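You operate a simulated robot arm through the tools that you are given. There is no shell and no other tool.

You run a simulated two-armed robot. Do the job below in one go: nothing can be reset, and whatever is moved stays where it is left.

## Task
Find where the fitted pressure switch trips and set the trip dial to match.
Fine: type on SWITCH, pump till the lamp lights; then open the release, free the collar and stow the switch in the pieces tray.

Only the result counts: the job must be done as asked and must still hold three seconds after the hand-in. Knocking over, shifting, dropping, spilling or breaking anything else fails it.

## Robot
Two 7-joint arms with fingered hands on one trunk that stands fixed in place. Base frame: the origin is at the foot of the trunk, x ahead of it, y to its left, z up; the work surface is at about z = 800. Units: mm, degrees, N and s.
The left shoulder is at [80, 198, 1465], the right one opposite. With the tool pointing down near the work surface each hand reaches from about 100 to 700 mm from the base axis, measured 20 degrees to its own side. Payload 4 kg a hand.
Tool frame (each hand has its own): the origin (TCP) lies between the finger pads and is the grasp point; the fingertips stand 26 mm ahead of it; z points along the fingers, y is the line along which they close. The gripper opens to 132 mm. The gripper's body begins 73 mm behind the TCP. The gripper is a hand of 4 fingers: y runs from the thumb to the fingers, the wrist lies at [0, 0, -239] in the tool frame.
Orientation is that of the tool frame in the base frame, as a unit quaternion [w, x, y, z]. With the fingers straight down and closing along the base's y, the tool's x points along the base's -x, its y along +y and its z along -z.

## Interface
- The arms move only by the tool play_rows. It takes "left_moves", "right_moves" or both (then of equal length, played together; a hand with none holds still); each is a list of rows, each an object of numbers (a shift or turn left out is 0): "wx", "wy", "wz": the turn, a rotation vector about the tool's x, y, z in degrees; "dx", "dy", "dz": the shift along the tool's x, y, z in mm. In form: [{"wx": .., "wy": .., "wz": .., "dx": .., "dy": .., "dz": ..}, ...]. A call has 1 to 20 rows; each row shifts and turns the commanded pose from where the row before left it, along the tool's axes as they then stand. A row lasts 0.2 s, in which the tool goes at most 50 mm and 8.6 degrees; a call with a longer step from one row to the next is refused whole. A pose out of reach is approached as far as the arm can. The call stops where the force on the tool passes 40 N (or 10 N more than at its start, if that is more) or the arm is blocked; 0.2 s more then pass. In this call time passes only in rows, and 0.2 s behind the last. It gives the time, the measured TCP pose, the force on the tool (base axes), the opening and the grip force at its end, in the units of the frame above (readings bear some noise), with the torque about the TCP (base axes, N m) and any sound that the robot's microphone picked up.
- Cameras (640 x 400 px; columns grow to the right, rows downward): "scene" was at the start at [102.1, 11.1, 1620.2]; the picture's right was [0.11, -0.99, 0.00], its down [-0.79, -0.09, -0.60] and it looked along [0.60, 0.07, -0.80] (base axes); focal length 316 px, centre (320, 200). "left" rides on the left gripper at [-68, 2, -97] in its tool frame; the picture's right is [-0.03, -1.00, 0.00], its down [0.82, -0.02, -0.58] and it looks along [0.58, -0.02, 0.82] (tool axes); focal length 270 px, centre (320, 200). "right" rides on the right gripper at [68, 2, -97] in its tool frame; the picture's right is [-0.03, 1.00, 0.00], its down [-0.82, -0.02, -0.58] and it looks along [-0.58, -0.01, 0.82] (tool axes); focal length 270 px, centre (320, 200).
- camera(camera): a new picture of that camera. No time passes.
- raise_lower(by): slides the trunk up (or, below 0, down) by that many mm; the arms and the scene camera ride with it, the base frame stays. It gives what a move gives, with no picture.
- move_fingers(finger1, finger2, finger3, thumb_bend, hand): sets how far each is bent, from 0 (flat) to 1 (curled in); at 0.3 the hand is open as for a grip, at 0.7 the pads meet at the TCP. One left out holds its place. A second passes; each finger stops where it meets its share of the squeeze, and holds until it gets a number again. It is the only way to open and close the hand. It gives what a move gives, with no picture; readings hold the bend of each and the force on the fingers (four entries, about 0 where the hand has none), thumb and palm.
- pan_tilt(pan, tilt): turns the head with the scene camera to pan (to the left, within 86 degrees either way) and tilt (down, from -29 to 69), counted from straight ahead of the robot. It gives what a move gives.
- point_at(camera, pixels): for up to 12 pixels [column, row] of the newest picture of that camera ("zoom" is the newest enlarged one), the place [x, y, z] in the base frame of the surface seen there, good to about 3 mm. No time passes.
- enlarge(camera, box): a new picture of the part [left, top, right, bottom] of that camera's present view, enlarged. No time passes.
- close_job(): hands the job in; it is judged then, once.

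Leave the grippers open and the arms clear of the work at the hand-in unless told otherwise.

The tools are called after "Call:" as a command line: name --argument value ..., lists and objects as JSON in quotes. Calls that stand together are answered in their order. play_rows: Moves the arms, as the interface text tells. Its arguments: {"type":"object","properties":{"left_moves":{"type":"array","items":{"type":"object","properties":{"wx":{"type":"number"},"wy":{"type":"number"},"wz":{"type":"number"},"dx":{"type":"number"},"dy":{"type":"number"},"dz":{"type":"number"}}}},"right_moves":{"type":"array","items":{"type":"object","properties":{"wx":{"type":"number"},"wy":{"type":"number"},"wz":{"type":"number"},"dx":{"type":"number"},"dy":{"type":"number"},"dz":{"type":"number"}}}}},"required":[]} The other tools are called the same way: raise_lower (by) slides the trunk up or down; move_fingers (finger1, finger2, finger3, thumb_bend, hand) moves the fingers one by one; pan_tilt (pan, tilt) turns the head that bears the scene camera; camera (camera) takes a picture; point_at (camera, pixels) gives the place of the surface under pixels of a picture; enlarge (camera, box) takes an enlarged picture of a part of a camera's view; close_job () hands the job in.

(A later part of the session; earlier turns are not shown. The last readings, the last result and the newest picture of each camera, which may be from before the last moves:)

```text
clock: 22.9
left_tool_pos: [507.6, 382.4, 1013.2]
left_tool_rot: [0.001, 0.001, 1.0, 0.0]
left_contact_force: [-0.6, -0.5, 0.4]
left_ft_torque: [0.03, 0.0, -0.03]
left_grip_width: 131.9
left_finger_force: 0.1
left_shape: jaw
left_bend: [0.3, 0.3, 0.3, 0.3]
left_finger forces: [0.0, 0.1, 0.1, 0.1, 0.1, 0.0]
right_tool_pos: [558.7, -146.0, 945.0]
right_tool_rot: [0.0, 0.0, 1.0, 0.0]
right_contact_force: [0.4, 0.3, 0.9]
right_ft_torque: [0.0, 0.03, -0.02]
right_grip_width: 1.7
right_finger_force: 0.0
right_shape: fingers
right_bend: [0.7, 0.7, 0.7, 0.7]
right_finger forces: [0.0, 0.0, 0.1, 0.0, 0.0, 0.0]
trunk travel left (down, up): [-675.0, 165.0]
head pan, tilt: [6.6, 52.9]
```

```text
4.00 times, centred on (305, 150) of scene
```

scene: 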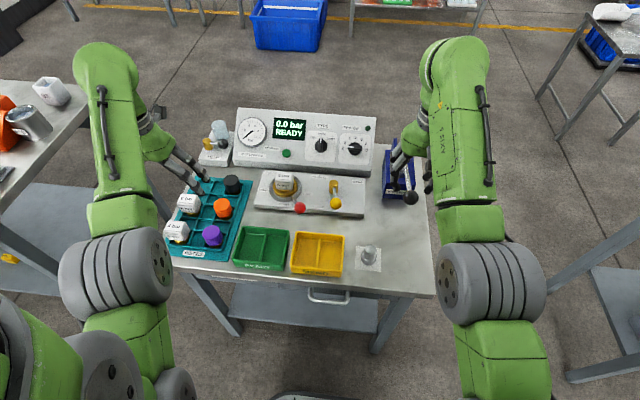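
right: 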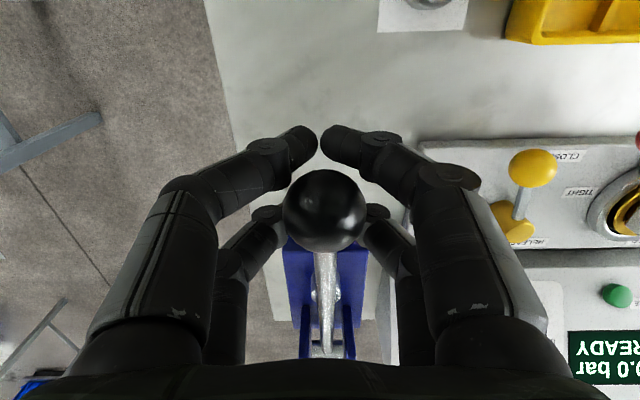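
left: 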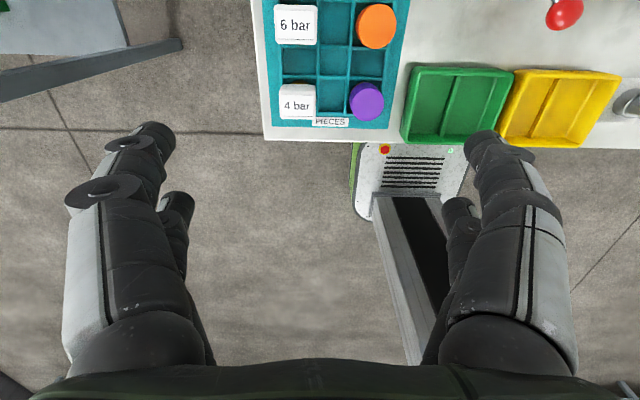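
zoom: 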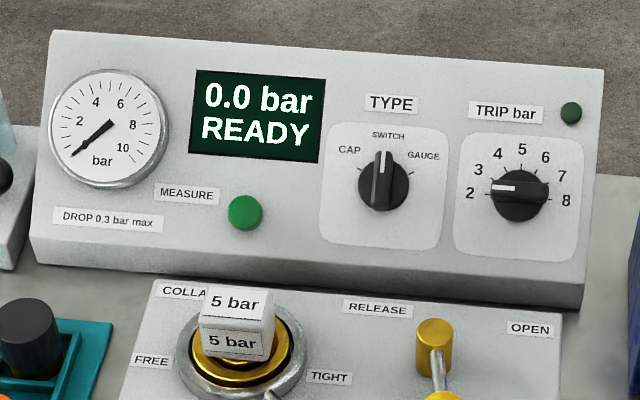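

The handle stayed up and the ball slid inside the cage. Instead I'll press from above with closed fingertips. I'll open and rise first.

Call:
move_fingers --hand "right" --finger1 0.5 --finger2 0.5 --finger3 0.5 --thumb_bend 0.5

Call:
play_rows --right_moves '[{"dz": -20}, {"dz": -25}, {"dz": -20}, {"dz": 0}]'

Call:
move_fingers --hand "right" --finger1 0.7 --finger2 0.7 --finger3 0.7 --thumb_bend 0.7

Call:
camera --camera "right"

```text
clock: 23.9
left_tool_pos: [506.9, 382.5, 1012.2]
left_tool_rot: [-0.001, 0.001, 1.0, 0.0]
left_contact_force: [-0.3, -0.2, -0.4]
left_ft_torque: [-0.01, 0.01, 0.01]
left_grip_width: 131.7
left_finger_force: 0.1
left_shape: jaw
left_bend: [0.3, 0.3, 0.3, 0.3]
left_finger forces: [0.0, 0.0, 0.0, 0.0, 0.1, 0.1]
right_tool_pos: [558.7, -146.7, 945.5]
right_tool_rot: [0.0, 0.0, 1.0, 0.0]
right_contact_force: [0.7, 0.1, 0.2]
right_ft_torque: [0.0, 0.03, 0.01]
right_grip_width: 65.4
right_finger_force: 0.1
right_shape: fingers
right_bend: [0.5, 0.5, 0.5, 0.5]
right_finger forces: [0.0, 0.0, 0.0, 0.0, 0.0, 0.0]
trunk travel left (down, up): [-675.0, 165.0]
head pan, tilt: [6.6, 52.9]
```

```text
clock: 24.9
left_tool_pos: [506.8, 382.2, 1012.5]
left_tool_rot: [0.0, 0.001, 1.0, 0.001]
left_contact_force: [-0.5, -0.2, 0.3]
left_ft_torque: [0.0, -0.01, -0.01]
left_grip_width: 131.9
left_finger_force: 0.0
left_shape: jaw
left_bend: [0.3, 0.3, 0.3, 0.3]
left_finger forces: [0.0, 0.0, 0.0, 0.0, 0.0, 0.1]
right_tool_pos: [560.0, -148.5, 1011.4]
right_tool_rot: [0.0, 0.0, 1.0, 0.0]
right_contact_force: [-0.4, -0.1, 0.9]
right_ft_torque: [-0.01, -0.03, -0.03]
right_grip_width: 65.5
right_finger_force: 0.2
right_shape: fingers
right_bend: [0.5, 0.5, 0.5, 0.5]
right_finger forces: [0.0, 0.0, 0.0, 0.0, 0.0, 0.0]
trunk travel left (down, up): [-675.0, 165.0]
head pan, tilt: [6.6, 52.9]
```

```text
clock: 25.9
left_tool_pos: [506.6, 382.1, 1011.9]
left_tool_rot: [0.0, 0.0, 1.0, 0.001]
left_contact_force: [0.0, 0.1, -0.3]
left_ft_torque: [0.01, 0.0, 0.02]
left_grip_width: 132.1
left_finger_force: 0.0
left_shape: jaw
left_bend: [0.3, 0.3, 0.3, 0.3]
left_finger forces: [0.0, 0.0, 0.0, 0.0, 0.0, 0.0]
right_tool_pos: [560.1, -147.7, 1011.3]
right_tool_rot: [0.0, 0.001, 1.0, 0.0]
right_contact_force: [-0.6, -0.2, -0.4]
right_ft_torque: [0.01, -0.01, -0.02]
right_grip_width: 1.4
right_finger_force: 0.0
right_shape: fingers
right_bend: [0.7, 0.7, 0.7, 0.7]
right_finger forces: [0.1, 0.1, 0.0, 0.0, 0.0, 0.0]
trunk travel left (down, up): [-675.0, 165.0]
head pan, tilt: [6.6, 52.9]
```

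```text
taken
```

right: 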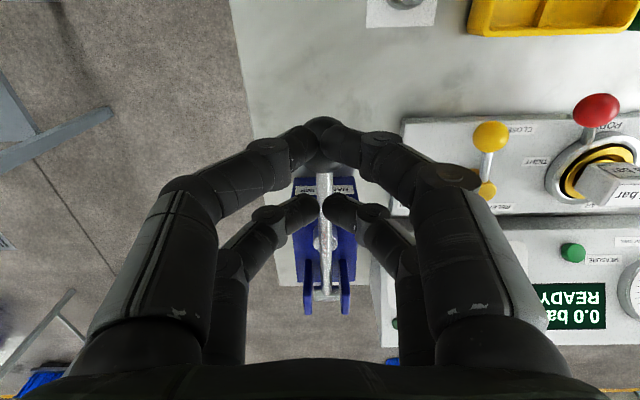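

The fingertips are closed above the ball. I'll descend 35 mm in steps and watch the force and display.

Call:
play_rows --right_moves '[{"dz": 6}, {"dz": 6}, {"dz": 6}, {"dz": 6}, {"dz": 6}, {"dz": 5}, {"dz": 0}]'

Call:
camera --camera "right"

Call:
enlarge --camera "scene" --box '[225, 100, 385, 200]'

```text
clock: 27.5
left_tool_pos: [505.0, 381.6, 1012.9]
left_tool_rot: [0.001, 0.001, 1.0, 0.001]
left_contact_force: [-0.3, 0.8, -0.2]
left_ft_torque: [0.0, -0.02, 0.03]
left_grip_width: 131.8
left_finger_force: 0.0
left_shape: jaw
left_bend: [0.3, 0.3, 0.3, 0.3]
left_finger forces: [0.1, 0.0, 0.0, 0.0, 0.0, 0.0]
right_tool_pos: [557.1, -148.0, 976.2]
right_tool_rot: [0.0, 0.0, 1.0, 0.0]
right_contact_force: [-7.1, 3.3, 3.8]
right_ft_torque: [0.1, 0.18, 0.02]
right_grip_width: 1.5
right_finger_force: 3.8
right_shape: fingers
right_bend: [0.7, 0.7, 0.7, 0.7]
right_finger forces: [7.2, 0.7, 0.0, 0.0, 0.0, 0.0]
trunk travel left (down, up): [-675.0, 165.0]
head pan, tilt: [6.6, 52.9]
```

```text
taken
```

right: 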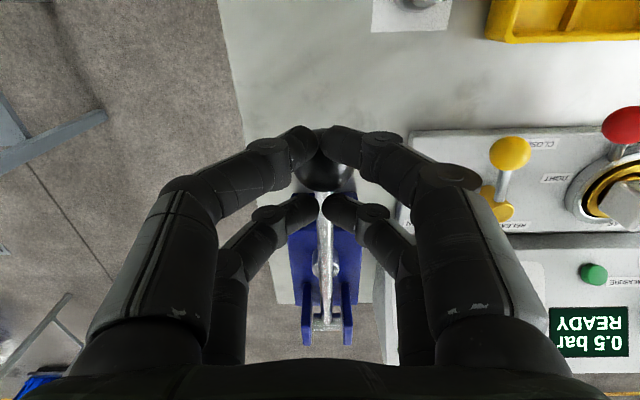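

```text
4.00 times, centred on (305, 150) of scene
```

zoom: 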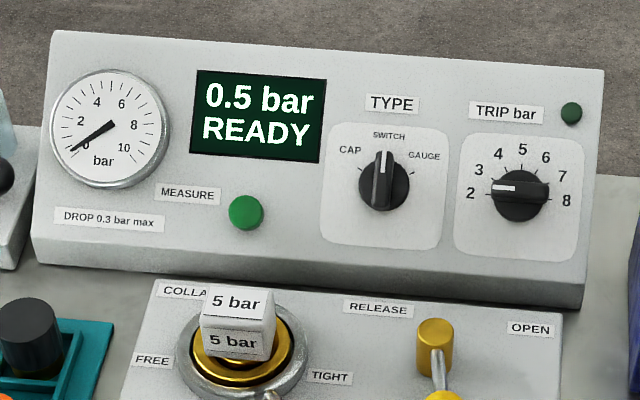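

The pressure reads 0.5 bar, so pressing works. I'll keep pressing down.

Call:
play_rows --right_moves '[{"dz": 5, "dx": 1}, {"dz": 5, "dx": 1}, {"dz": 5, "dx": 1}, {"dz": 5}, {"dz": 5}, {"dz": 0}]'

Call:
camera --camera "right"

Call:
enlarge --camera "scene" --box '[225, 100, 385, 200]'

```text
clock: 28.9
left_tool_pos: [505.2, 381.7, 1014.4]
left_tool_rot: [0.001, 0.001, 1.0, 0.001]
left_contact_force: [0.1, -0.1, 0.1]
left_ft_torque: [-0.02, 0.02, 0.0]
left_grip_width: 132.0
left_finger_force: 0.0
left_shape: jaw
left_bend: [0.3, 0.3, 0.3, 0.3]
left_finger forces: [0.1, 0.0, 0.0, 0.1, 0.0, 0.0]
right_tool_pos: [556.4, -147.5, 949.8]
right_tool_rot: [0.001, 0.0, 1.0, 0.0]
right_contact_force: [-5.8, 1.5, 4.8]
right_ft_torque: [0.06, 0.16, 0.01]
right_grip_width: 2.1
right_finger_force: 4.4
right_shape: fingers
right_bend: [0.7, 0.7, 0.7, 0.7]
right_finger forces: [6.8, 2.0, 0.1, 0.0, 0.0, 0.1]
trunk travel left (down, up): [-675.0, 165.0]
head pan, tilt: [6.6, 52.9]
```

```text
taken
```

right: 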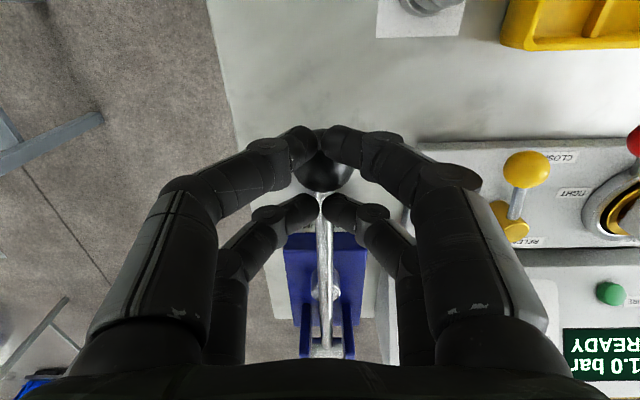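

```text
4.00 times, centred on (305, 150) of scene
```

zoom: 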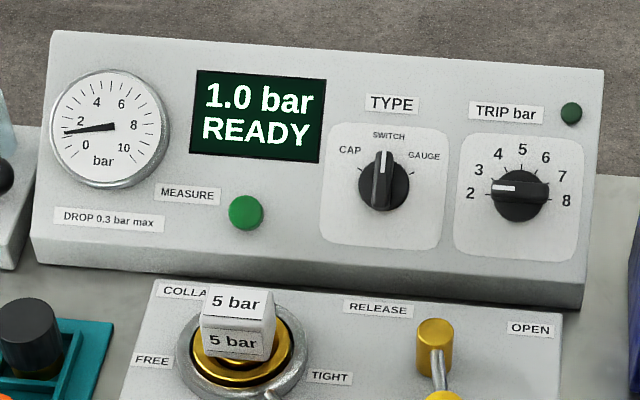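

1.0 bar now, roughly 0.02 bar per mm. I'll continue down to find the bottom of the stroke.

Call:
play_rows --right_moves '[{"dz": 5}, {"dz": 5}, {"dz": 5}, {"dz": 5}, {"dz": 5}, {"dz": 5}, {"dz": 0}]'

Call:
camera --camera "right"

Call:
enlarge --camera "scene" --box '[225, 100, 385, 200]'

```text
clock: 30.5
left_tool_pos: [506.9, 383.1, 1013.1]
left_tool_rot: [0.001, 0.001, 1.0, 0.002]
left_contact_force: [0.3, 0.0, -0.5]
left_ft_torque: [0.0, 0.03, 0.01]
left_grip_width: 131.9
left_finger_force: 0.1
left_shape: jaw
left_bend: [0.3, 0.3, 0.3, 0.3]
left_finger forces: [0.0, 0.1, 0.1, 0.0, 0.0, 0.0]
right_tool_pos: [557.3, -147.0, 921.4]
right_tool_rot: [0.001, 0.0, 1.0, 0.0]
right_contact_force: [2.8, 3.6, 8.0]
right_ft_torque: [0.14, -0.12, -0.01]
right_grip_width: 2.6
right_finger_force: 6.9
right_shape: fingers
right_bend: [0.69, 0.7, 0.7, 0.7]
right_finger forces: [5.2, 8.8, 0.1, 0.0, 0.1, 0.0]
trunk travel left (down, up): [-675.0, 165.0]
head pan, tilt: [6.6, 52.9]
```

```text
taken
```

right: 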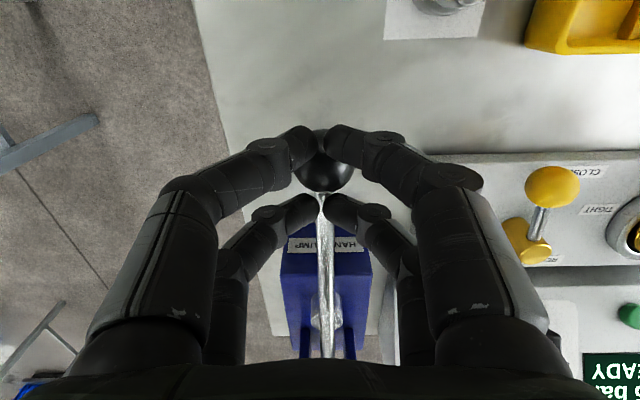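

```text
4.00 times, centred on (305, 150) of scene
```

zoom: 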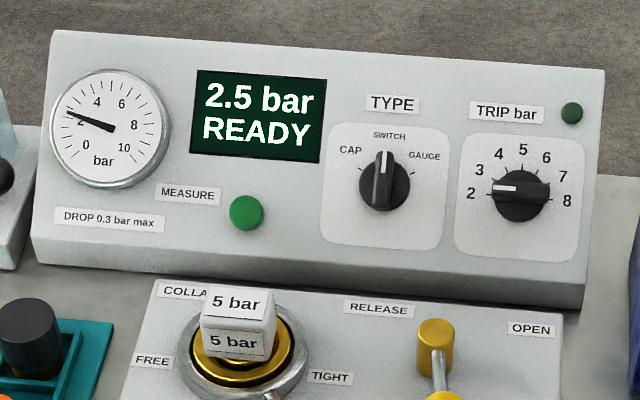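

2.5 bar, with the lamp still dark. I'll go on in smaller steps, about 6 mm.

Call:
play_rows --right_moves '[{"dz": 3}, {"dz": 3}, {"dz": 0}]'

Call:
enlarge --camera "scene" --box '[225, 100, 385, 200]'

```text
clock: 31.3
left_tool_pos: [504.9, 384.9, 1013.5]
left_tool_rot: [0.002, 0.0, 1.0, 0.0]
left_contact_force: [-0.4, -0.4, 0.2]
left_ft_torque: [0.0, 0.02, -0.02]
left_grip_width: 131.8
left_finger_force: 0.0
left_shape: jaw
left_bend: [0.3, 0.3, 0.3, 0.3]
left_finger forces: [0.0, 0.0, 0.0, 0.0, 0.0, 0.0]
right_tool_pos: [556.0, -145.9, 919.2]
right_tool_rot: [0.006, -0.001, 1.0, -0.001]
right_contact_force: [9.5, 9.1, 33.6]
right_ft_torque: [0.37, -0.34, 0.0]
right_grip_width: 1.8
right_finger_force: 24.0
right_shape: fingers
right_bend: [0.72, 0.72, 0.7, 0.7]
right_finger forces: [18.4, 24.0, 6.3, 0.0, 0.1, 0.1]
trunk travel left (down, up): [-675.0, 165.0]
head pan, tilt: [6.6, 52.9]
```

```text
4.00 times, centred on (305, 150) of scene
```

zoom: 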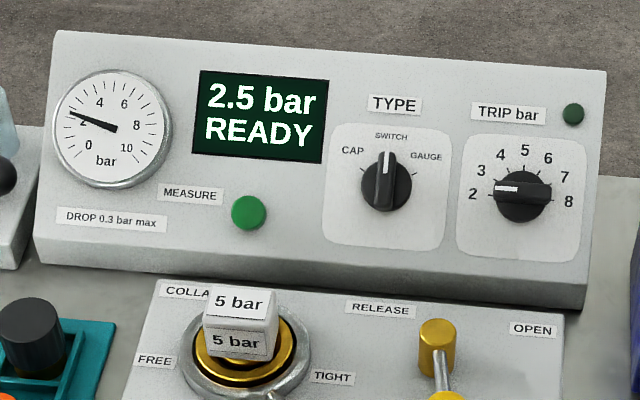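

That's the bottom of the stroke (33 N, 2.5 bar, lamp dark). I'll rise slowly and see whether the handle returns by itself.

Call:
play_rows --right_moves '[{"dz": -6}, {"dz": -10}, {"dz": -10}, {"dz": -10}, {"dz": 0}]'

Call:
camera --camera "right"

Call:
enlarge --camera "scene" --box '[225, 100, 385, 200]'

```text
clock: 32.5
left_tool_pos: [506.4, 382.1, 1012.0]
left_tool_rot: [0.001, 0.002, 1.0, 0.001]
left_contact_force: [-0.3, -0.6, 0.4]
left_ft_torque: [0.01, 0.0, -0.02]
left_grip_width: 132.1
left_finger_force: 0.1
left_shape: jaw
left_bend: [0.3, 0.3, 0.3, 0.3]
left_finger forces: [0.0, 0.1, 0.0, 0.0, 0.0, 0.0]
right_tool_pos: [554.8, -147.6, 949.9]
right_tool_rot: [-0.001, 0.0, 1.0, 0.0]
right_contact_force: [1.2, 2.1, 2.6]
right_ft_torque: [0.1, 0.02, -0.02]
right_grip_width: 1.6
right_finger_force: 3.2
right_shape: fingers
right_bend: [0.7, 0.69, 0.7, 0.7]
right_finger forces: [3.4, 2.7, 0.0, 0.0, 0.0, 0.1]
trunk travel left (down, up): [-675.0, 165.0]
head pan, tilt: [6.6, 52.9]
```

```text
taken
```

right: 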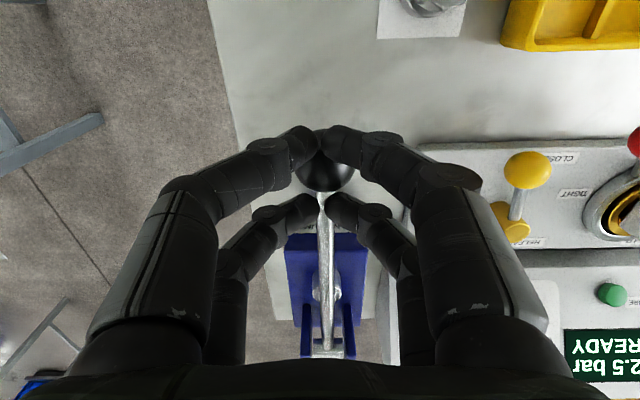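

```text
4.00 times, centred on (305, 150) of scene
```

zoom: 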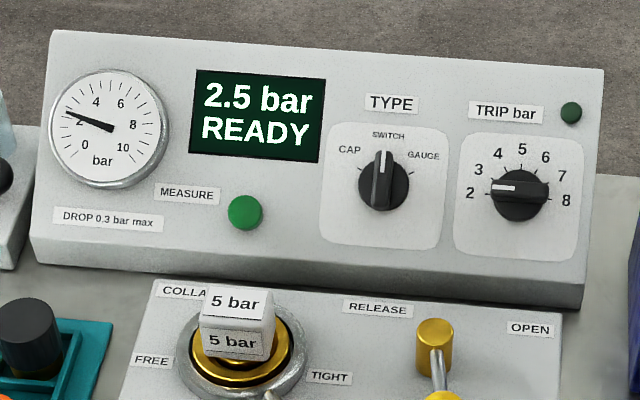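

The handle springs back with the hand and 2.5 bar holds. I'll rise to the top, then begin the second stroke with the first 25 mm.

Call:
play_rows --right_moves '[{"dz": -10}, {"dz": -10}, {"dz": -10}, {"dz": -10}, {"dz": -5}, {"dz": 0}]'

Call:
camera --camera "right"

Call:
enlarge --camera "scene" --box '[225, 100, 385, 200]'

```text
clock: 33.9
left_tool_pos: [507.2, 381.6, 1012.3]
left_tool_rot: [0.0, 0.001, 1.0, 0.002]
left_contact_force: [0.2, 0.4, -0.4]
left_ft_torque: [0.01, 0.0, -0.01]
left_grip_width: 131.9
left_finger_force: 0.1
left_shape: jaw
left_bend: [0.3, 0.3, 0.3, 0.3]
left_finger forces: [0.1, 0.0, 0.0, 0.0, 0.0, 0.0]
right_tool_pos: [555.1, -147.6, 994.2]
right_tool_rot: [-0.001, 0.0, 1.0, 0.0]
right_contact_force: [0.0, -0.1, 0.9]
right_ft_torque: [0.0, -0.02, 0.01]
right_grip_width: 1.4
right_finger_force: 0.1
right_shape: fingers
right_bend: [0.7, 0.7, 0.7, 0.7]
right_finger forces: [0.0, 0.0, 0.0, 0.1, 0.1, 0.0]
trunk travel left (down, up): [-675.0, 165.0]
head pan, tilt: [6.6, 52.9]
```

```text
taken
```

right: 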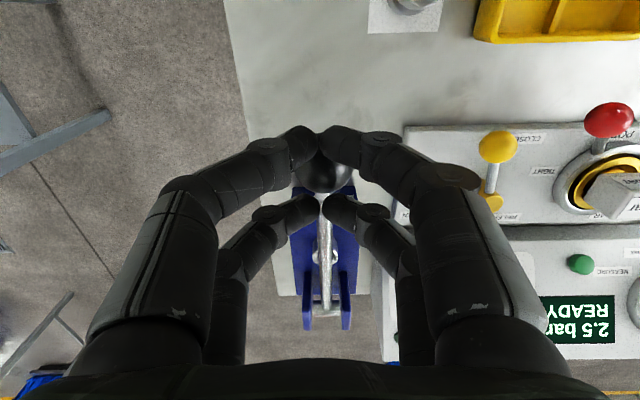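

```text
4.00 times, centred on (305, 150) of scene
```

zoom: 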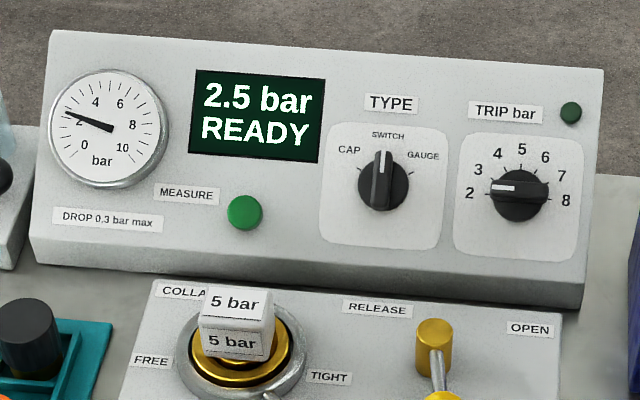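

The handle is back at the top and pressure holds at 2.5 bar. Second stroke: about 20 mm first.

Call:
play_rows --right_moves '[{"dz": 5}, {"dz": 5}, {"dz": 5}, {"dz": 5}, {"dz": 0}]'

Call:
enlarge --camera "scene" --box '[225, 100, 385, 200]'

```text
clock: 35.1
left_tool_pos: [507.6, 382.2, 1012.8]
left_tool_rot: [0.0, 0.001, 1.0, 0.0]
left_contact_force: [-0.3, -0.2, -0.3]
left_ft_torque: [-0.02, -0.02, 0.01]
left_grip_width: 132.0
left_finger_force: 0.1
left_shape: jaw
left_bend: [0.3, 0.3, 0.3, 0.3]
left_finger forces: [0.0, 0.1, 0.0, 0.1, 0.1, 0.0]
right_tool_pos: [556.9, -147.2, 974.1]
right_tool_rot: [0.0, 0.0, 1.0, 0.0]
right_contact_force: [1.2, 1.1, 2.6]
right_ft_torque: [0.04, -0.08, 0.0]
right_grip_width: 1.3
right_finger_force: 1.7
right_shape: fingers
right_bend: [0.7, 0.7, 0.7, 0.7]
right_finger forces: [0.1, 3.1, 0.0, 0.0, 0.1, 0.0]
trunk travel left (down, up): [-675.0, 165.0]
head pan, tilt: [6.6, 52.9]
```

```text
4.00 times, centred on (305, 150) of scene
```

zoom: 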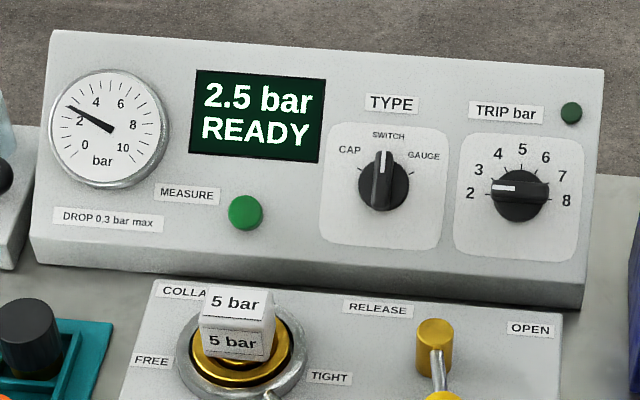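

The display still reads 2.5 but the needle moved up, so the display is coarse. I'll go on in ~10 mm steps and read the gauge needle.

Call:
play_rows --right_moves '[{"dz": 5}, {"dz": 5}, {"dz": 0}]'

Call:
enlarge --camera "scene" --box '[225, 100, 385, 200]'

Call:
enlarge --camera "scene" --box '[230, 110, 278, 150]'

```text
clock: 35.9
left_tool_pos: [505.6, 381.4, 1012.5]
left_tool_rot: [0.001, 0.001, 1.0, 0.001]
left_contact_force: [0.5, 0.4, -0.1]
left_ft_torque: [0.0, 0.04, -0.03]
left_grip_width: 131.5
left_finger_force: 0.1
left_shape: jaw
left_bend: [0.3, 0.3, 0.3, 0.3]
left_finger forces: [0.0, 0.1, 0.0, 0.0, 0.0, 0.0]
right_tool_pos: [554.6, -146.2, 964.1]
right_tool_rot: [0.0, 0.0, 1.0, 0.0]
right_contact_force: [-1.9, 1.5, 3.2]
right_ft_torque: [0.11, 0.02, 0.03]
right_grip_width: 1.8
right_finger_force: 2.6
right_shape: fingers
right_bend: [0.7, 0.7, 0.7, 0.7]
right_finger forces: [3.7, 2.4, 0.0, 0.0, 0.0, 0.1]
trunk travel left (down, up): [-675.0, 165.0]
head pan, tilt: [6.6, 52.9]
```

```text
4.00 times, centred on (305, 150) of scene
```

zoom: 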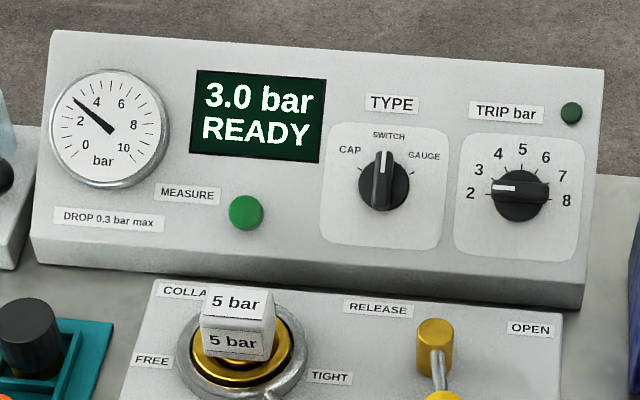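

```text
10.00 times, centred on (254, 130) of scene
```

zoom: 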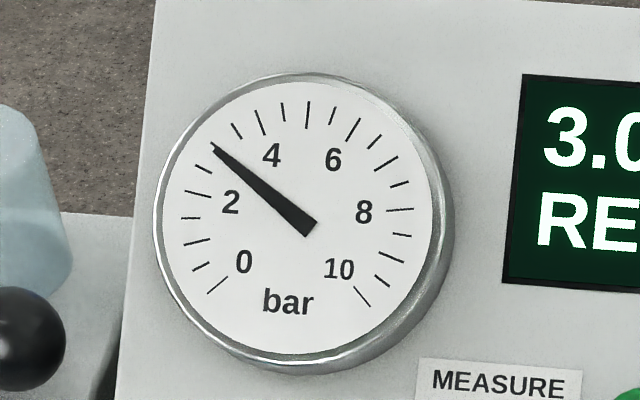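

The needle is at about 3.0–3.1, ticks every 0.5. I'll continue 10 mm at a time to about 3.8, then finer.

Call:
play_rows --right_moves '[{"dz": 5}, {"dz": 5}, {"dz": 0}]'

Call:
enlarge --camera "scene" --box '[225, 100, 385, 200]'

Call:
enlarge --camera "scene" --box '[230, 110, 278, 150]'

```text
clock: 36.7
left_tool_pos: [506.4, 382.4, 1012.2]
left_tool_rot: [0.001, 0.001, 1.0, 0.0]
left_contact_force: [-0.3, 0.6, -0.9]
left_ft_torque: [0.02, -0.02, -0.03]
left_grip_width: 131.8
left_finger_force: 0.1
left_shape: jaw
left_bend: [0.3, 0.3, 0.3, 0.3]
left_finger forces: [0.1, 0.0, 0.0, 0.1, 0.0, 0.0]
right_tool_pos: [555.3, -146.5, 955.0]
right_tool_rot: [0.001, -0.001, 1.0, 0.0]
right_contact_force: [-1.5, 1.6, 3.7]
right_ft_torque: [0.06, 0.04, 0.03]
right_grip_width: 1.6
right_finger_force: 2.8
right_shape: fingers
right_bend: [0.7, 0.7, 0.7, 0.7]
right_finger forces: [3.7, 2.8, 0.1, 0.1, 0.0, 0.0]
trunk travel left (down, up): [-675.0, 165.0]
head pan, tilt: [6.6, 52.9]
```

```text
4.00 times, centred on (305, 150) of scene
```

zoom: 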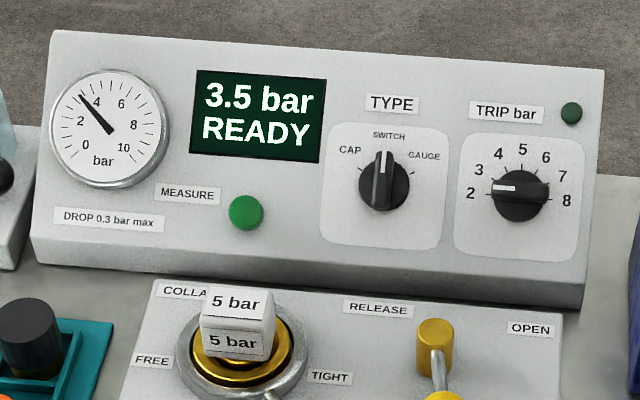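

```text
10.00 times, centred on (254, 130) of scene
```

zoom: 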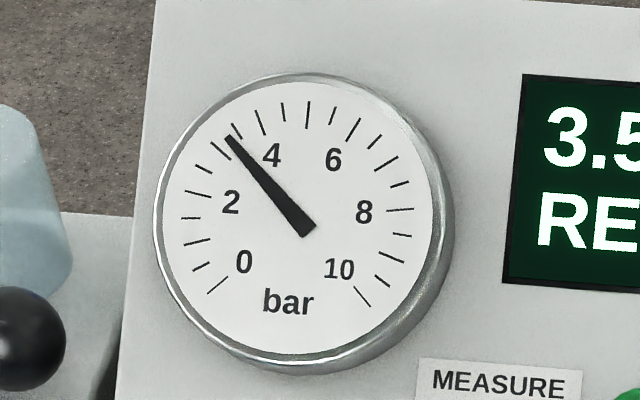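

The needle is at about 3.35. I'll continue in 5 mm steps.

Call:
play_rows --right_moves '[{"dz": 5}, {"dz": 0}]'

Call:
enlarge --camera "scene" --box '[225, 100, 385, 200]'

```text
clock: 37.3
left_tool_pos: [505.9, 382.3, 1013.5]
left_tool_rot: [0.001, 0.001, 1.0, 0.002]
left_contact_force: [0.8, -0.1, -0.7]
left_ft_torque: [-0.01, 0.01, -0.04]
left_grip_width: 131.9
left_finger_force: 0.1
left_shape: jaw
left_bend: [0.3, 0.3, 0.3, 0.3]
left_finger forces: [0.0, 0.0, 0.0, 0.0, 0.0, 0.1]
right_tool_pos: [554.8, -147.9, 949.6]
right_tool_rot: [0.0, 0.0, 1.0, 0.0]
right_contact_force: [-1.3, 2.5, 3.8]
right_ft_torque: [0.05, 0.03, 0.0]
right_grip_width: 2.1
right_finger_force: 3.1
right_shape: fingers
right_bend: [0.7, 0.7, 0.7, 0.7]
right_finger forces: [3.8, 3.4, 0.0, 0.0, 0.0, 0.0]
trunk travel left (down, up): [-675.0, 165.0]
head pan, tilt: [6.6, 52.9]
```

```text
4.00 times, centred on (305, 150) of scene
```

zoom: 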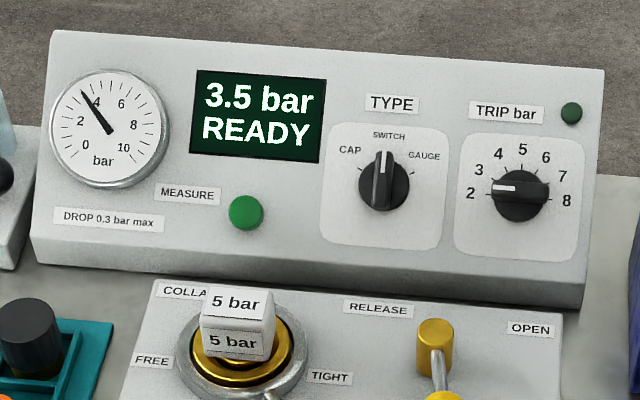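

Lamp dark, needle about 3.5. Another 4 mm.

Call:
play_rows --right_moves '[{"dz": 4}, {"dz": 0}]'

Call:
enlarge --camera "scene" --box '[225, 100, 385, 200]'

```text
clock: 37.9
left_tool_pos: [504.5, 382.5, 1012.3]
left_tool_rot: [0.001, 0.0, 1.0, 0.001]
left_contact_force: [-0.9, -0.3, 0.4]
left_ft_torque: [0.01, 0.03, -0.06]
left_grip_width: 131.9
left_finger_force: 0.1
left_shape: jaw
left_bend: [0.3, 0.3, 0.3, 0.3]
left_finger forces: [0.0, 0.1, 0.1, 0.0, 0.0, 0.0]
right_tool_pos: [555.1, -147.6, 946.5]
right_tool_rot: [0.001, 0.0, 1.0, 0.0]
right_contact_force: [-2.1, 2.4, 3.5]
right_ft_torque: [0.05, 0.05, 0.04]
right_grip_width: 2.5
right_finger_force: 3.9
right_shape: fingers
right_bend: [0.7, 0.7, 0.7, 0.7]
right_finger forces: [4.3, 2.9, 0.0, 0.1, 0.0, 0.0]
trunk travel left (down, up): [-675.0, 165.0]
head pan, tilt: [6.6, 52.9]
```

```text
4.00 times, centred on (305, 150) of scene
```

zoom: 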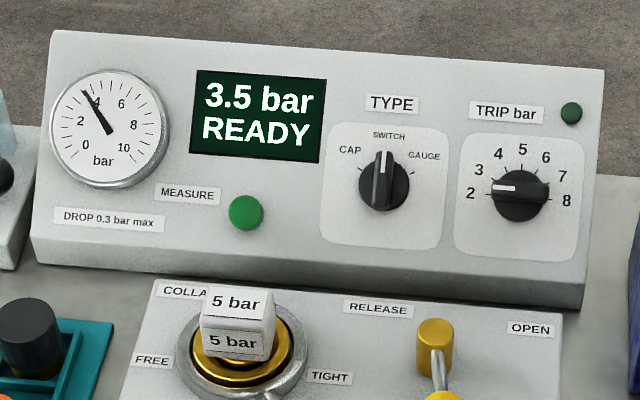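

Still dark, needle about 3.65. Another 4 mm.

Call:
play_rows --right_moves '[{"dz": 4}, {"dz": 0}]'

Call:
enlarge --camera "scene" --box '[225, 100, 385, 200]'

```text
clock: 38.5
left_tool_pos: [506.6, 382.6, 1013.2]
left_tool_rot: [0.001, 0.001, 1.0, 0.001]
left_contact_force: [-0.2, -0.4, 0.4]
left_ft_torque: [0.0, 0.0, -0.02]
left_grip_width: 131.8
left_finger_force: 0.1
left_shape: jaw
left_bend: [0.3, 0.3, 0.3, 0.3]
left_finger forces: [0.0, 0.0, 0.1, 0.0, 0.0, 0.0]
right_tool_pos: [555.4, -147.8, 942.9]
right_tool_rot: [0.002, 0.0, 1.0, -0.001]
right_contact_force: [-2.9, 2.1, 3.7]
right_ft_torque: [0.08, 0.04, 0.0]
right_grip_width: 2.3
right_finger_force: 3.4
right_shape: fingers
right_bend: [0.7, 0.7, 0.7, 0.7]
right_finger forces: [4.3, 2.6, 0.0, 0.0, 0.0, 0.1]
trunk travel left (down, up): [-675.0, 165.0]
head pan, tilt: [6.6, 52.9]
```

```text
4.00 times, centred on (305, 150) of scene
```

zoom: 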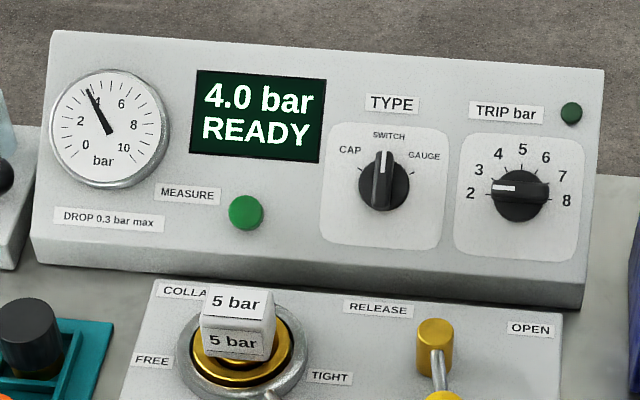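

Needle about 3.8 (display rounds to 4.0); lamp dark. Another 4 mm.

Call:
play_rows --right_moves '[{"dz": 4}, {"dz": 0}]'

Call:
enlarge --camera "scene" --box '[225, 100, 385, 200]'

```text
clock: 39.1
left_tool_pos: [505.3, 381.7, 1013.1]
left_tool_rot: [0.0, 0.0, 1.0, 0.001]
left_contact_force: [0.1, -0.6, 1.0]
left_ft_torque: [0.02, -0.05, -0.02]
left_grip_width: 131.8
left_finger_force: 0.0
left_shape: jaw
left_bend: [0.3, 0.3, 0.3, 0.3]
left_finger forces: [0.1, 0.0, 0.0, 0.0, 0.1, 0.0]
right_tool_pos: [555.8, -147.7, 939.2]
right_tool_rot: [0.0, 0.0, 1.0, 0.0]
right_contact_force: [-3.9, 2.8, 3.8]
right_ft_torque: [0.11, 0.2, 0.03]
right_grip_width: 2.6
right_finger_force: 3.8
right_shape: fingers
right_bend: [0.7, 0.7, 0.7, 0.7]
right_finger forces: [6.9, 1.4, 0.0, 0.0, 0.0, 0.1]
trunk travel left (down, up): [-675.0, 165.0]
head pan, tilt: [6.6, 52.9]
```

```text
4.00 times, centred on (305, 150) of scene
```

zoom: 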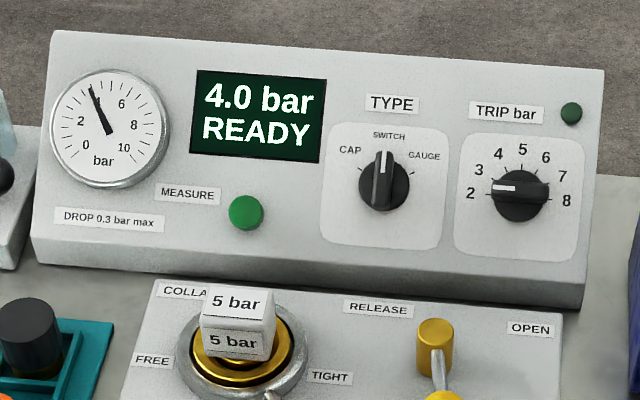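

Needle about 3.95; lamp dark. Another 4 mm.

Call:
play_rows --right_moves '[{"dz": 4}, {"dz": 0}]'

Call:
enlarge --camera "scene" --box '[225, 100, 385, 200]'

```text
clock: 39.7
left_tool_pos: [505.7, 381.8, 1011.4]
left_tool_rot: [0.001, 0.001, 1.0, 0.002]
left_contact_force: [0.9, 0.0, -0.6]
left_ft_torque: [-0.02, 0.03, 0.02]
left_grip_width: 131.8
left_finger_force: 0.0
left_shape: jaw
left_bend: [0.3, 0.3, 0.3, 0.3]
left_finger forces: [0.1, 0.0, 0.0, 0.1, 0.0, 0.0]
right_tool_pos: [555.5, -148.6, 933.7]
right_tool_rot: [0.001, -0.001, 1.0, 0.0]
right_contact_force: [-1.0, 2.8, 4.4]
right_ft_torque: [0.1, 0.08, 0.02]
right_grip_width: 2.9
right_finger_force: 4.2
right_shape: fingers
right_bend: [0.69, 0.7, 0.7, 0.7]
right_finger forces: [4.6, 3.3, 0.1, 0.0, 0.1, 0.1]
trunk travel left (down, up): [-675.0, 165.0]
head pan, tilt: [6.6, 52.9]
```

```text
4.00 times, centred on (305, 150) of scene
```

zoom: 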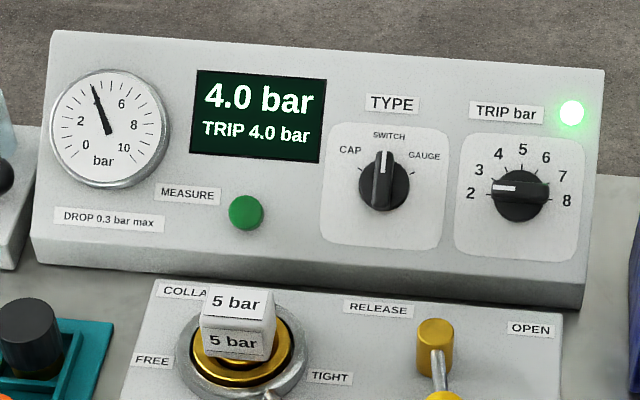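

The lamp lit and the display reads "TRIP 4.0 bar". I'll read the gauge needle precisely.

Call:
enlarge --camera "scene" --box '[230, 110, 278, 150]'

Call:
enlarge --camera "scene" --box '[265, 112, 313, 146]'

```text
10.00 times, centred on (254, 130) of scene
```

zoom: 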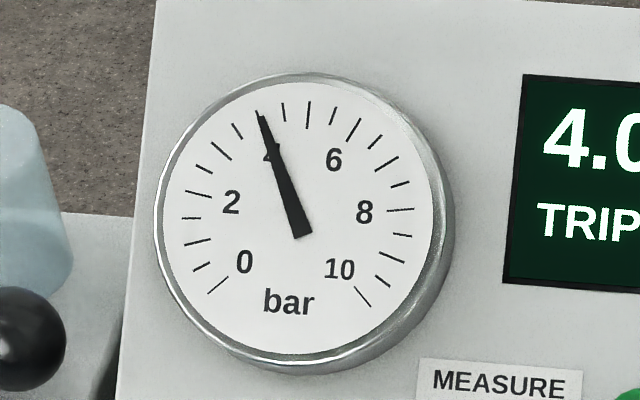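

```text
11.76 times, centred on (289, 129) of scene
```

zoom: 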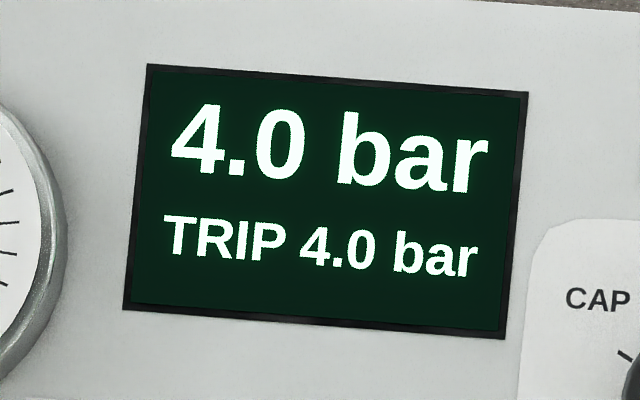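

The needle sits on the 4.0 tick and the lamp is on, so the trip is 4.0 bar. I'll let the handle rise by lifting the hand, then go to the TRIP knob with the fingers part-open, the tool tilted normal to the face and turned -90° to suit the bar at 2.

Call:
play_rows --right_moves '[{"dz": -10}, {"dz": -15}, {"dz": -15}, {"dz": -15}, {"dz": -20}, {"dz": -20}, {"dz": -10}, {"dx": -33, "dy": 33}, {"dx": -33, "dy": 34}, {"dx": -33, "dy": 34}, {"dy": 33}, {"wy": -6.92}, {"wy": -6.92}, {"wy": -6.92}, {"wy": -6.92}, {"wy": -6.92}, {"dz": 0}]'

Call:
enlarge --camera "scene" --box '[225, 100, 425, 225]'

```text
clock: 43.3
left_tool_pos: [506.9, 381.6, 1012.5]
left_tool_rot: [0.0, 0.001, 1.0, 0.001]
left_contact_force: [0.4, -0.1, -0.6]
left_ft_torque: [0.0, 0.0, -0.02]
left_grip_width: 131.9
left_finger_force: 0.1
left_shape: jaw
left_bend: [0.3, 0.3, 0.3, 0.3]
left_finger forces: [0.0, 0.0, 0.0, 0.1, 0.0, 0.0]
right_tool_pos: [657.5, -13.4, 1038.3]
right_tool_rot: [0.297, 0.0, 0.955, -0.001]
right_contact_force: [-0.1, 0.8, 0.0]
right_ft_torque: [0.0, 0.02, 0.03]
right_grip_width: 1.2
right_finger_force: 0.0
right_shape: fingers
right_bend: [0.7, 0.7, 0.7, 0.7]
right_finger forces: [0.0, 0.1, 0.0, 0.0, 0.0, 0.0]
trunk travel left (down, up): [-675.0, 165.0]
head pan, tilt: [6.6, 52.9]
```

```text
3.20 times, centred on (325, 162) of scene
```

zoom: 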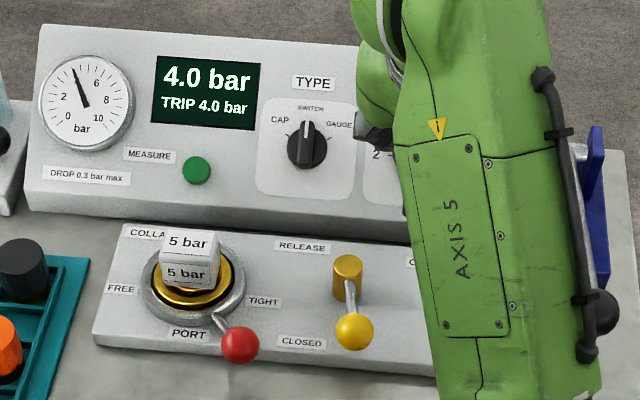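

Pressure holds. I'll move to the approach point in front of the TRIP knob, turn -90° about the tool axis, and part-open the fingers.

Call:
play_rows --right_moves '[{"wz": -8.2}, {"wz": -8.2}, {"wz": -8.2}, {"wz": -8.2}, {"wz": -8.2}, {"wz": -8.2}, {"wz": -8.2}, {"wz": -8.2}, {"wz": -8.2}, {"wz": -8.2}, {"wz": -8.0}, {"dy": -11.6, "dz": 30}, {"dz": 31}, {"dz": 31}, {"dz": 31}, {"dz": 0}]'

Call:
move_fingers --hand "right" --finger1 0.55 --finger2 0.55 --finger3 0.55 --thumb_bend 0.55

Call:
camera --camera "right"

Call:
enlarge --camera "right" --box '[230, 70, 410, 220]'

```text
clock: 46.7
left_tool_pos: [506.5, 381.0, 1012.5]
left_tool_rot: [0.001, 0.001, 1.0, 0.001]
left_contact_force: [-0.3, 0.6, -0.1]
left_ft_torque: [-0.01, 0.04, 0.03]
left_grip_width: 132.0
left_finger_force: 0.1
left_shape: jaw
left_bend: [0.3, 0.3, 0.3, 0.3]
left_finger forces: [0.0, 0.0, 0.1, 0.1, 0.0, 0.0]
right_tool_pos: [735.6, -13.9, 944.6]
right_tool_rot: [-0.21, 0.675, -0.675, 0.21]
right_contact_force: [0.6, 0.7, -0.2]
right_ft_torque: [0.01, -0.05, 0.01]
right_grip_width: 0.6
right_finger_force: 0.0
right_shape: fingers
right_bend: [0.7, 0.7, 0.7, 0.7]
right_finger forces: [0.0, 0.0, 0.0, 0.1, 0.0, 0.1]
trunk travel left (down, up): [-675.0, 165.0]
head pan, tilt: [6.6, 52.9]
```

```text
clock: 47.7
left_tool_pos: [506.8, 382.2, 1012.3]
left_tool_rot: [0.0, 0.001, 1.0, 0.0]
left_contact_force: [0.0, 1.0, -0.3]
left_ft_torque: [-0.01, 0.0, 0.0]
left_grip_width: 131.6
left_finger_force: 0.0
left_shape: jaw
left_bend: [0.3, 0.3, 0.3, 0.3]
left_finger forces: [0.1, 0.0, 0.0, 0.0, 0.1, 0.1]
right_tool_pos: [734.1, -14.6, 944.8]
right_tool_rot: [-0.21, 0.676, -0.675, 0.21]
right_contact_force: [0.0, 0.2, -0.1]
right_ft_torque: [0.03, -0.01, -0.04]
right_grip_width: 48.5
right_finger_force: 0.1
right_shape: fingers
right_bend: [0.55, 0.55, 0.55, 0.55]
right_finger forces: [0.1, 0.0, 0.0, 0.0, 0.1, 0.0]
trunk travel left (down, up): [-675.0, 165.0]
head pan, tilt: [6.6, 52.9]
```

```text
taken
```

right: 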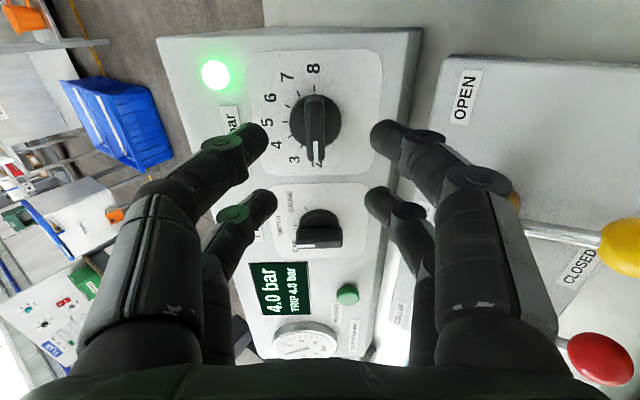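

```text
2.67 times, centred on (320, 145) of right
```

zoom: 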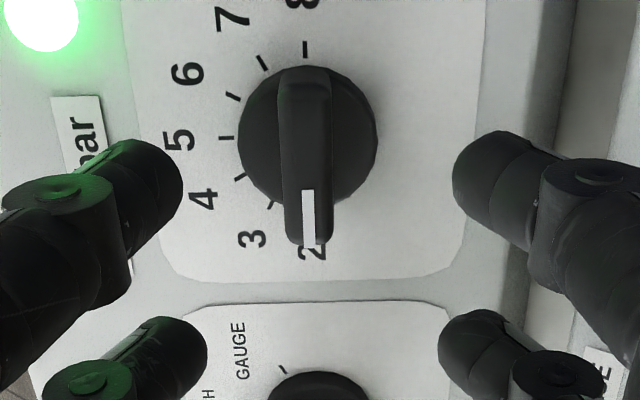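

The bar is well aligned, but offset about 3 mm in each axis. I'll correct (dx +3.5, dy -3) and advance 57 mm.

Call:
play_rows --right_moves '[{"dx": 3.5, "dy": -3}, {"dz": 19}, {"dz": 19}, {"dz": 19}, {"dz": 0}]'

Call:
enlarge --camera "right" --box '[250, 110, 390, 230]'

```text
clock: 48.9
left_tool_pos: [506.8, 381.4, 1012.6]
left_tool_rot: [0.0, 0.001, 1.0, 0.001]
left_contact_force: [-0.3, 0.2, -0.5]
left_ft_torque: [-0.02, -0.03, 0.0]
left_grip_width: 131.9
left_finger_force: 0.2
left_shape: jaw
left_bend: [0.3, 0.3, 0.3, 0.3]
left_finger forces: [0.1, 0.0, 0.1, 0.1, 0.1, 0.1]
right_tool_pos: [770.8, -16.9, 899.5]
right_tool_rot: [-0.211, 0.676, -0.675, 0.209]
right_contact_force: [1.4, -0.1, 0.3]
right_ft_torque: [0.01, -0.03, 0.01]
right_grip_width: 48.7
right_finger_force: 0.1
right_shape: fingers
right_bend: [0.55, 0.55, 0.55, 0.55]
right_finger forces: [0.0, 0.1, 0.0, 0.1, 0.1, 0.0]
trunk travel left (down, up): [-675.0, 165.0]
head pan, tilt: [6.6, 52.9]
```

```text
3.33 times, centred on (320, 170) of right
```

zoom: 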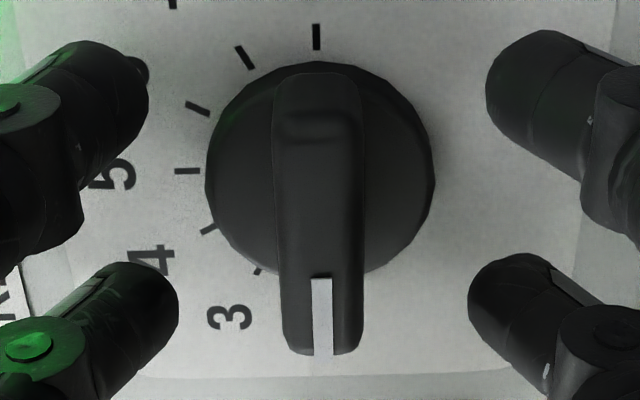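

Well centred, matching the earlier good grip. I'll close and turn +60° (30° per bar, from 2 to 4).

Call:
move_fingers --hand "right" --finger1 0.72 --finger2 0.72 --finger3 0.72 --thumb_bend 0.72

Call:
play_rows --right_moves '[{"wz": 7.5}, {"wz": 7.5}, {"wz": 7.5}, {"wz": 7.5}, {"wz": 7.5}, {"wz": 7.5}, {"wz": 7.5}, {"wz": 7.5}, {"wz": 0}]'

Call:
enlarge --camera "right" --box '[230, 90, 410, 240]'

```text
clock: 49.9
left_tool_pos: [506.1, 382.5, 1011.8]
left_tool_rot: [0.0, 0.001, 1.0, 0.001]
left_contact_force: [0.4, 0.4, 0.0]
left_ft_torque: [-0.02, -0.02, 0.01]
left_grip_width: 131.7
left_finger_force: 0.1
left_shape: jaw
left_bend: [0.3, 0.3, 0.3, 0.3]
left_finger forces: [0.0, 0.1, 0.0, 0.0, 0.0, 0.0]
right_tool_pos: [770.6, -17.4, 899.2]
right_tool_rot: [0.21, -0.675, 0.675, -0.21]
right_contact_force: [2.6, -0.3, -2.5]
right_ft_torque: [-0.03, -0.03, 0.0]
right_grip_width: 9.6
right_finger_force: 9.3
right_shape: fingers
right_bend: [0.69, 0.7, 0.7, 0.69]
right_finger forces: [4.6, 4.0, 4.5, 0.1, 5.6, 0.0]
trunk travel left (down, up): [-675.0, 165.0]
head pan, tilt: [6.6, 52.9]
```

```text
clock: 51.9
left_tool_pos: [506.9, 382.8, 1012.8]
left_tool_rot: [0.0, 0.001, 1.0, 0.001]
left_contact_force: [0.2, 0.4, 0.0]
left_ft_torque: [-0.02, 0.0, -0.06]
left_grip_width: 132.0
left_finger_force: 0.1
left_shape: jaw
left_bend: [0.3, 0.3, 0.3, 0.3]
left_finger forces: [0.0, 0.0, 0.0, 0.0, 0.0, 0.0]
right_tool_pos: [771.0, -18.1, 898.0]
right_tool_rot: [0.287, -0.245, 0.923, -0.078]
right_contact_force: [-0.6, 1.9, -2.6]
right_ft_torque: [0.02, 0.07, 0.06]
right_grip_width: 9.9
right_finger_force: 9.2
right_shape: fingers
right_bend: [0.69, 0.7, 0.7, 0.69]
right_finger forces: [5.1, 5.1, 3.2, 0.1, 4.7, 0.0]
trunk travel left (down, up): [-675.0, 165.0]
head pan, tilt: [6.6, 52.9]
```

```text
2.67 times, centred on (320, 165) of right
```

zoom: 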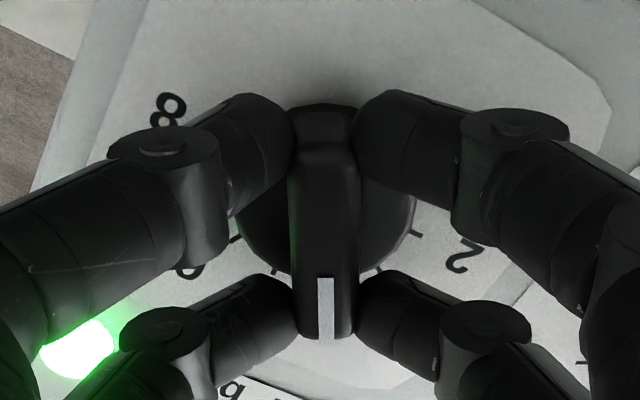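

The turn completed at -29.7°, i.e. 4.0. I'll release and back off to check the pointer.

Call:
move_fingers --hand "right" --finger1 0.55 --finger2 0.55 --finger3 0.55 --thumb_bend 0.55

Call:
play_rows --right_moves '[{"dz": -20}, {"dz": -30}, {"dz": -30}, {"dz": 0}]'

Call:
enlarge --camera "right" --box '[220, 50, 420, 200]'

```text
clock: 52.9
left_tool_pos: [505.3, 381.8, 1011.7]
left_tool_rot: [0.001, 0.001, 1.0, 0.001]
left_contact_force: [0.1, 0.1, 0.4]
left_ft_torque: [0.0, -0.01, 0.0]
left_grip_width: 131.8
left_finger_force: 0.0
left_shape: jaw
left_bend: [0.3, 0.3, 0.3, 0.3]
left_finger forces: [0.0, 0.0, 0.0, 0.1, 0.0, 0.0]
right_tool_pos: [770.1, -16.8, 898.0]
right_tool_rot: [0.288, -0.248, 0.922, -0.076]
right_contact_force: [-0.4, -0.6, 0.4]
right_ft_torque: [-0.02, -0.01, -0.01]
right_grip_width: 48.4
right_finger_force: 0.2
right_shape: fingers
right_bend: [0.55, 0.55, 0.55, 0.55]
right_finger forces: [0.0, 0.1, 0.1, 0.1, 0.0, 0.1]
trunk travel left (down, up): [-675.0, 165.0]
head pan, tilt: [6.6, 52.9]
```

```text
clock: 53.9
left_tool_pos: [506.2, 381.9, 1012.4]
left_tool_rot: [0.001, 0.001, 1.0, 0.001]
left_contact_force: [0.0, -0.2, 1.1]
left_ft_torque: [-0.01, 0.04, -0.01]
left_grip_width: 131.9
left_finger_force: 0.1
left_shape: jaw
left_bend: [0.3, 0.3, 0.3, 0.3]
left_finger forces: [0.1, 0.1, 0.1, 0.1, 0.0, 0.0]
right_tool_pos: [724.5, -16.0, 963.0]
right_tool_rot: [0.287, -0.246, 0.923, -0.077]
right_contact_force: [0.3, 0.9, -0.4]
right_ft_torque: [0.02, -0.02, 0.01]
right_grip_width: 48.4
right_finger_force: 0.0
right_shape: fingers
right_bend: [0.55, 0.55, 0.55, 0.55]
right_finger forces: [0.0, 0.1, 0.0, 0.1, 0.1, 0.1]
trunk travel left (down, up): [-675.0, 165.0]
head pan, tilt: [6.6, 52.9]
```

```text
2.67 times, centred on (320, 125) of right
```

zoom: 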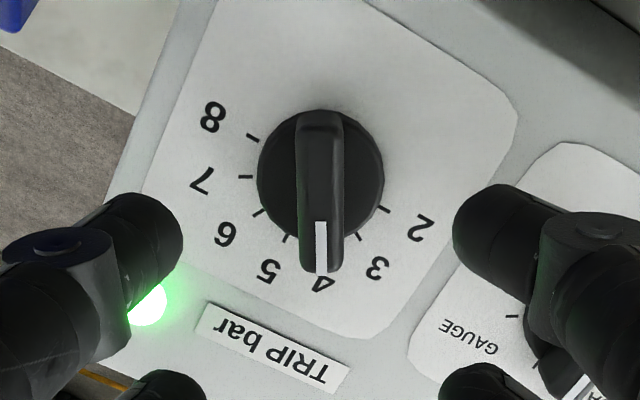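

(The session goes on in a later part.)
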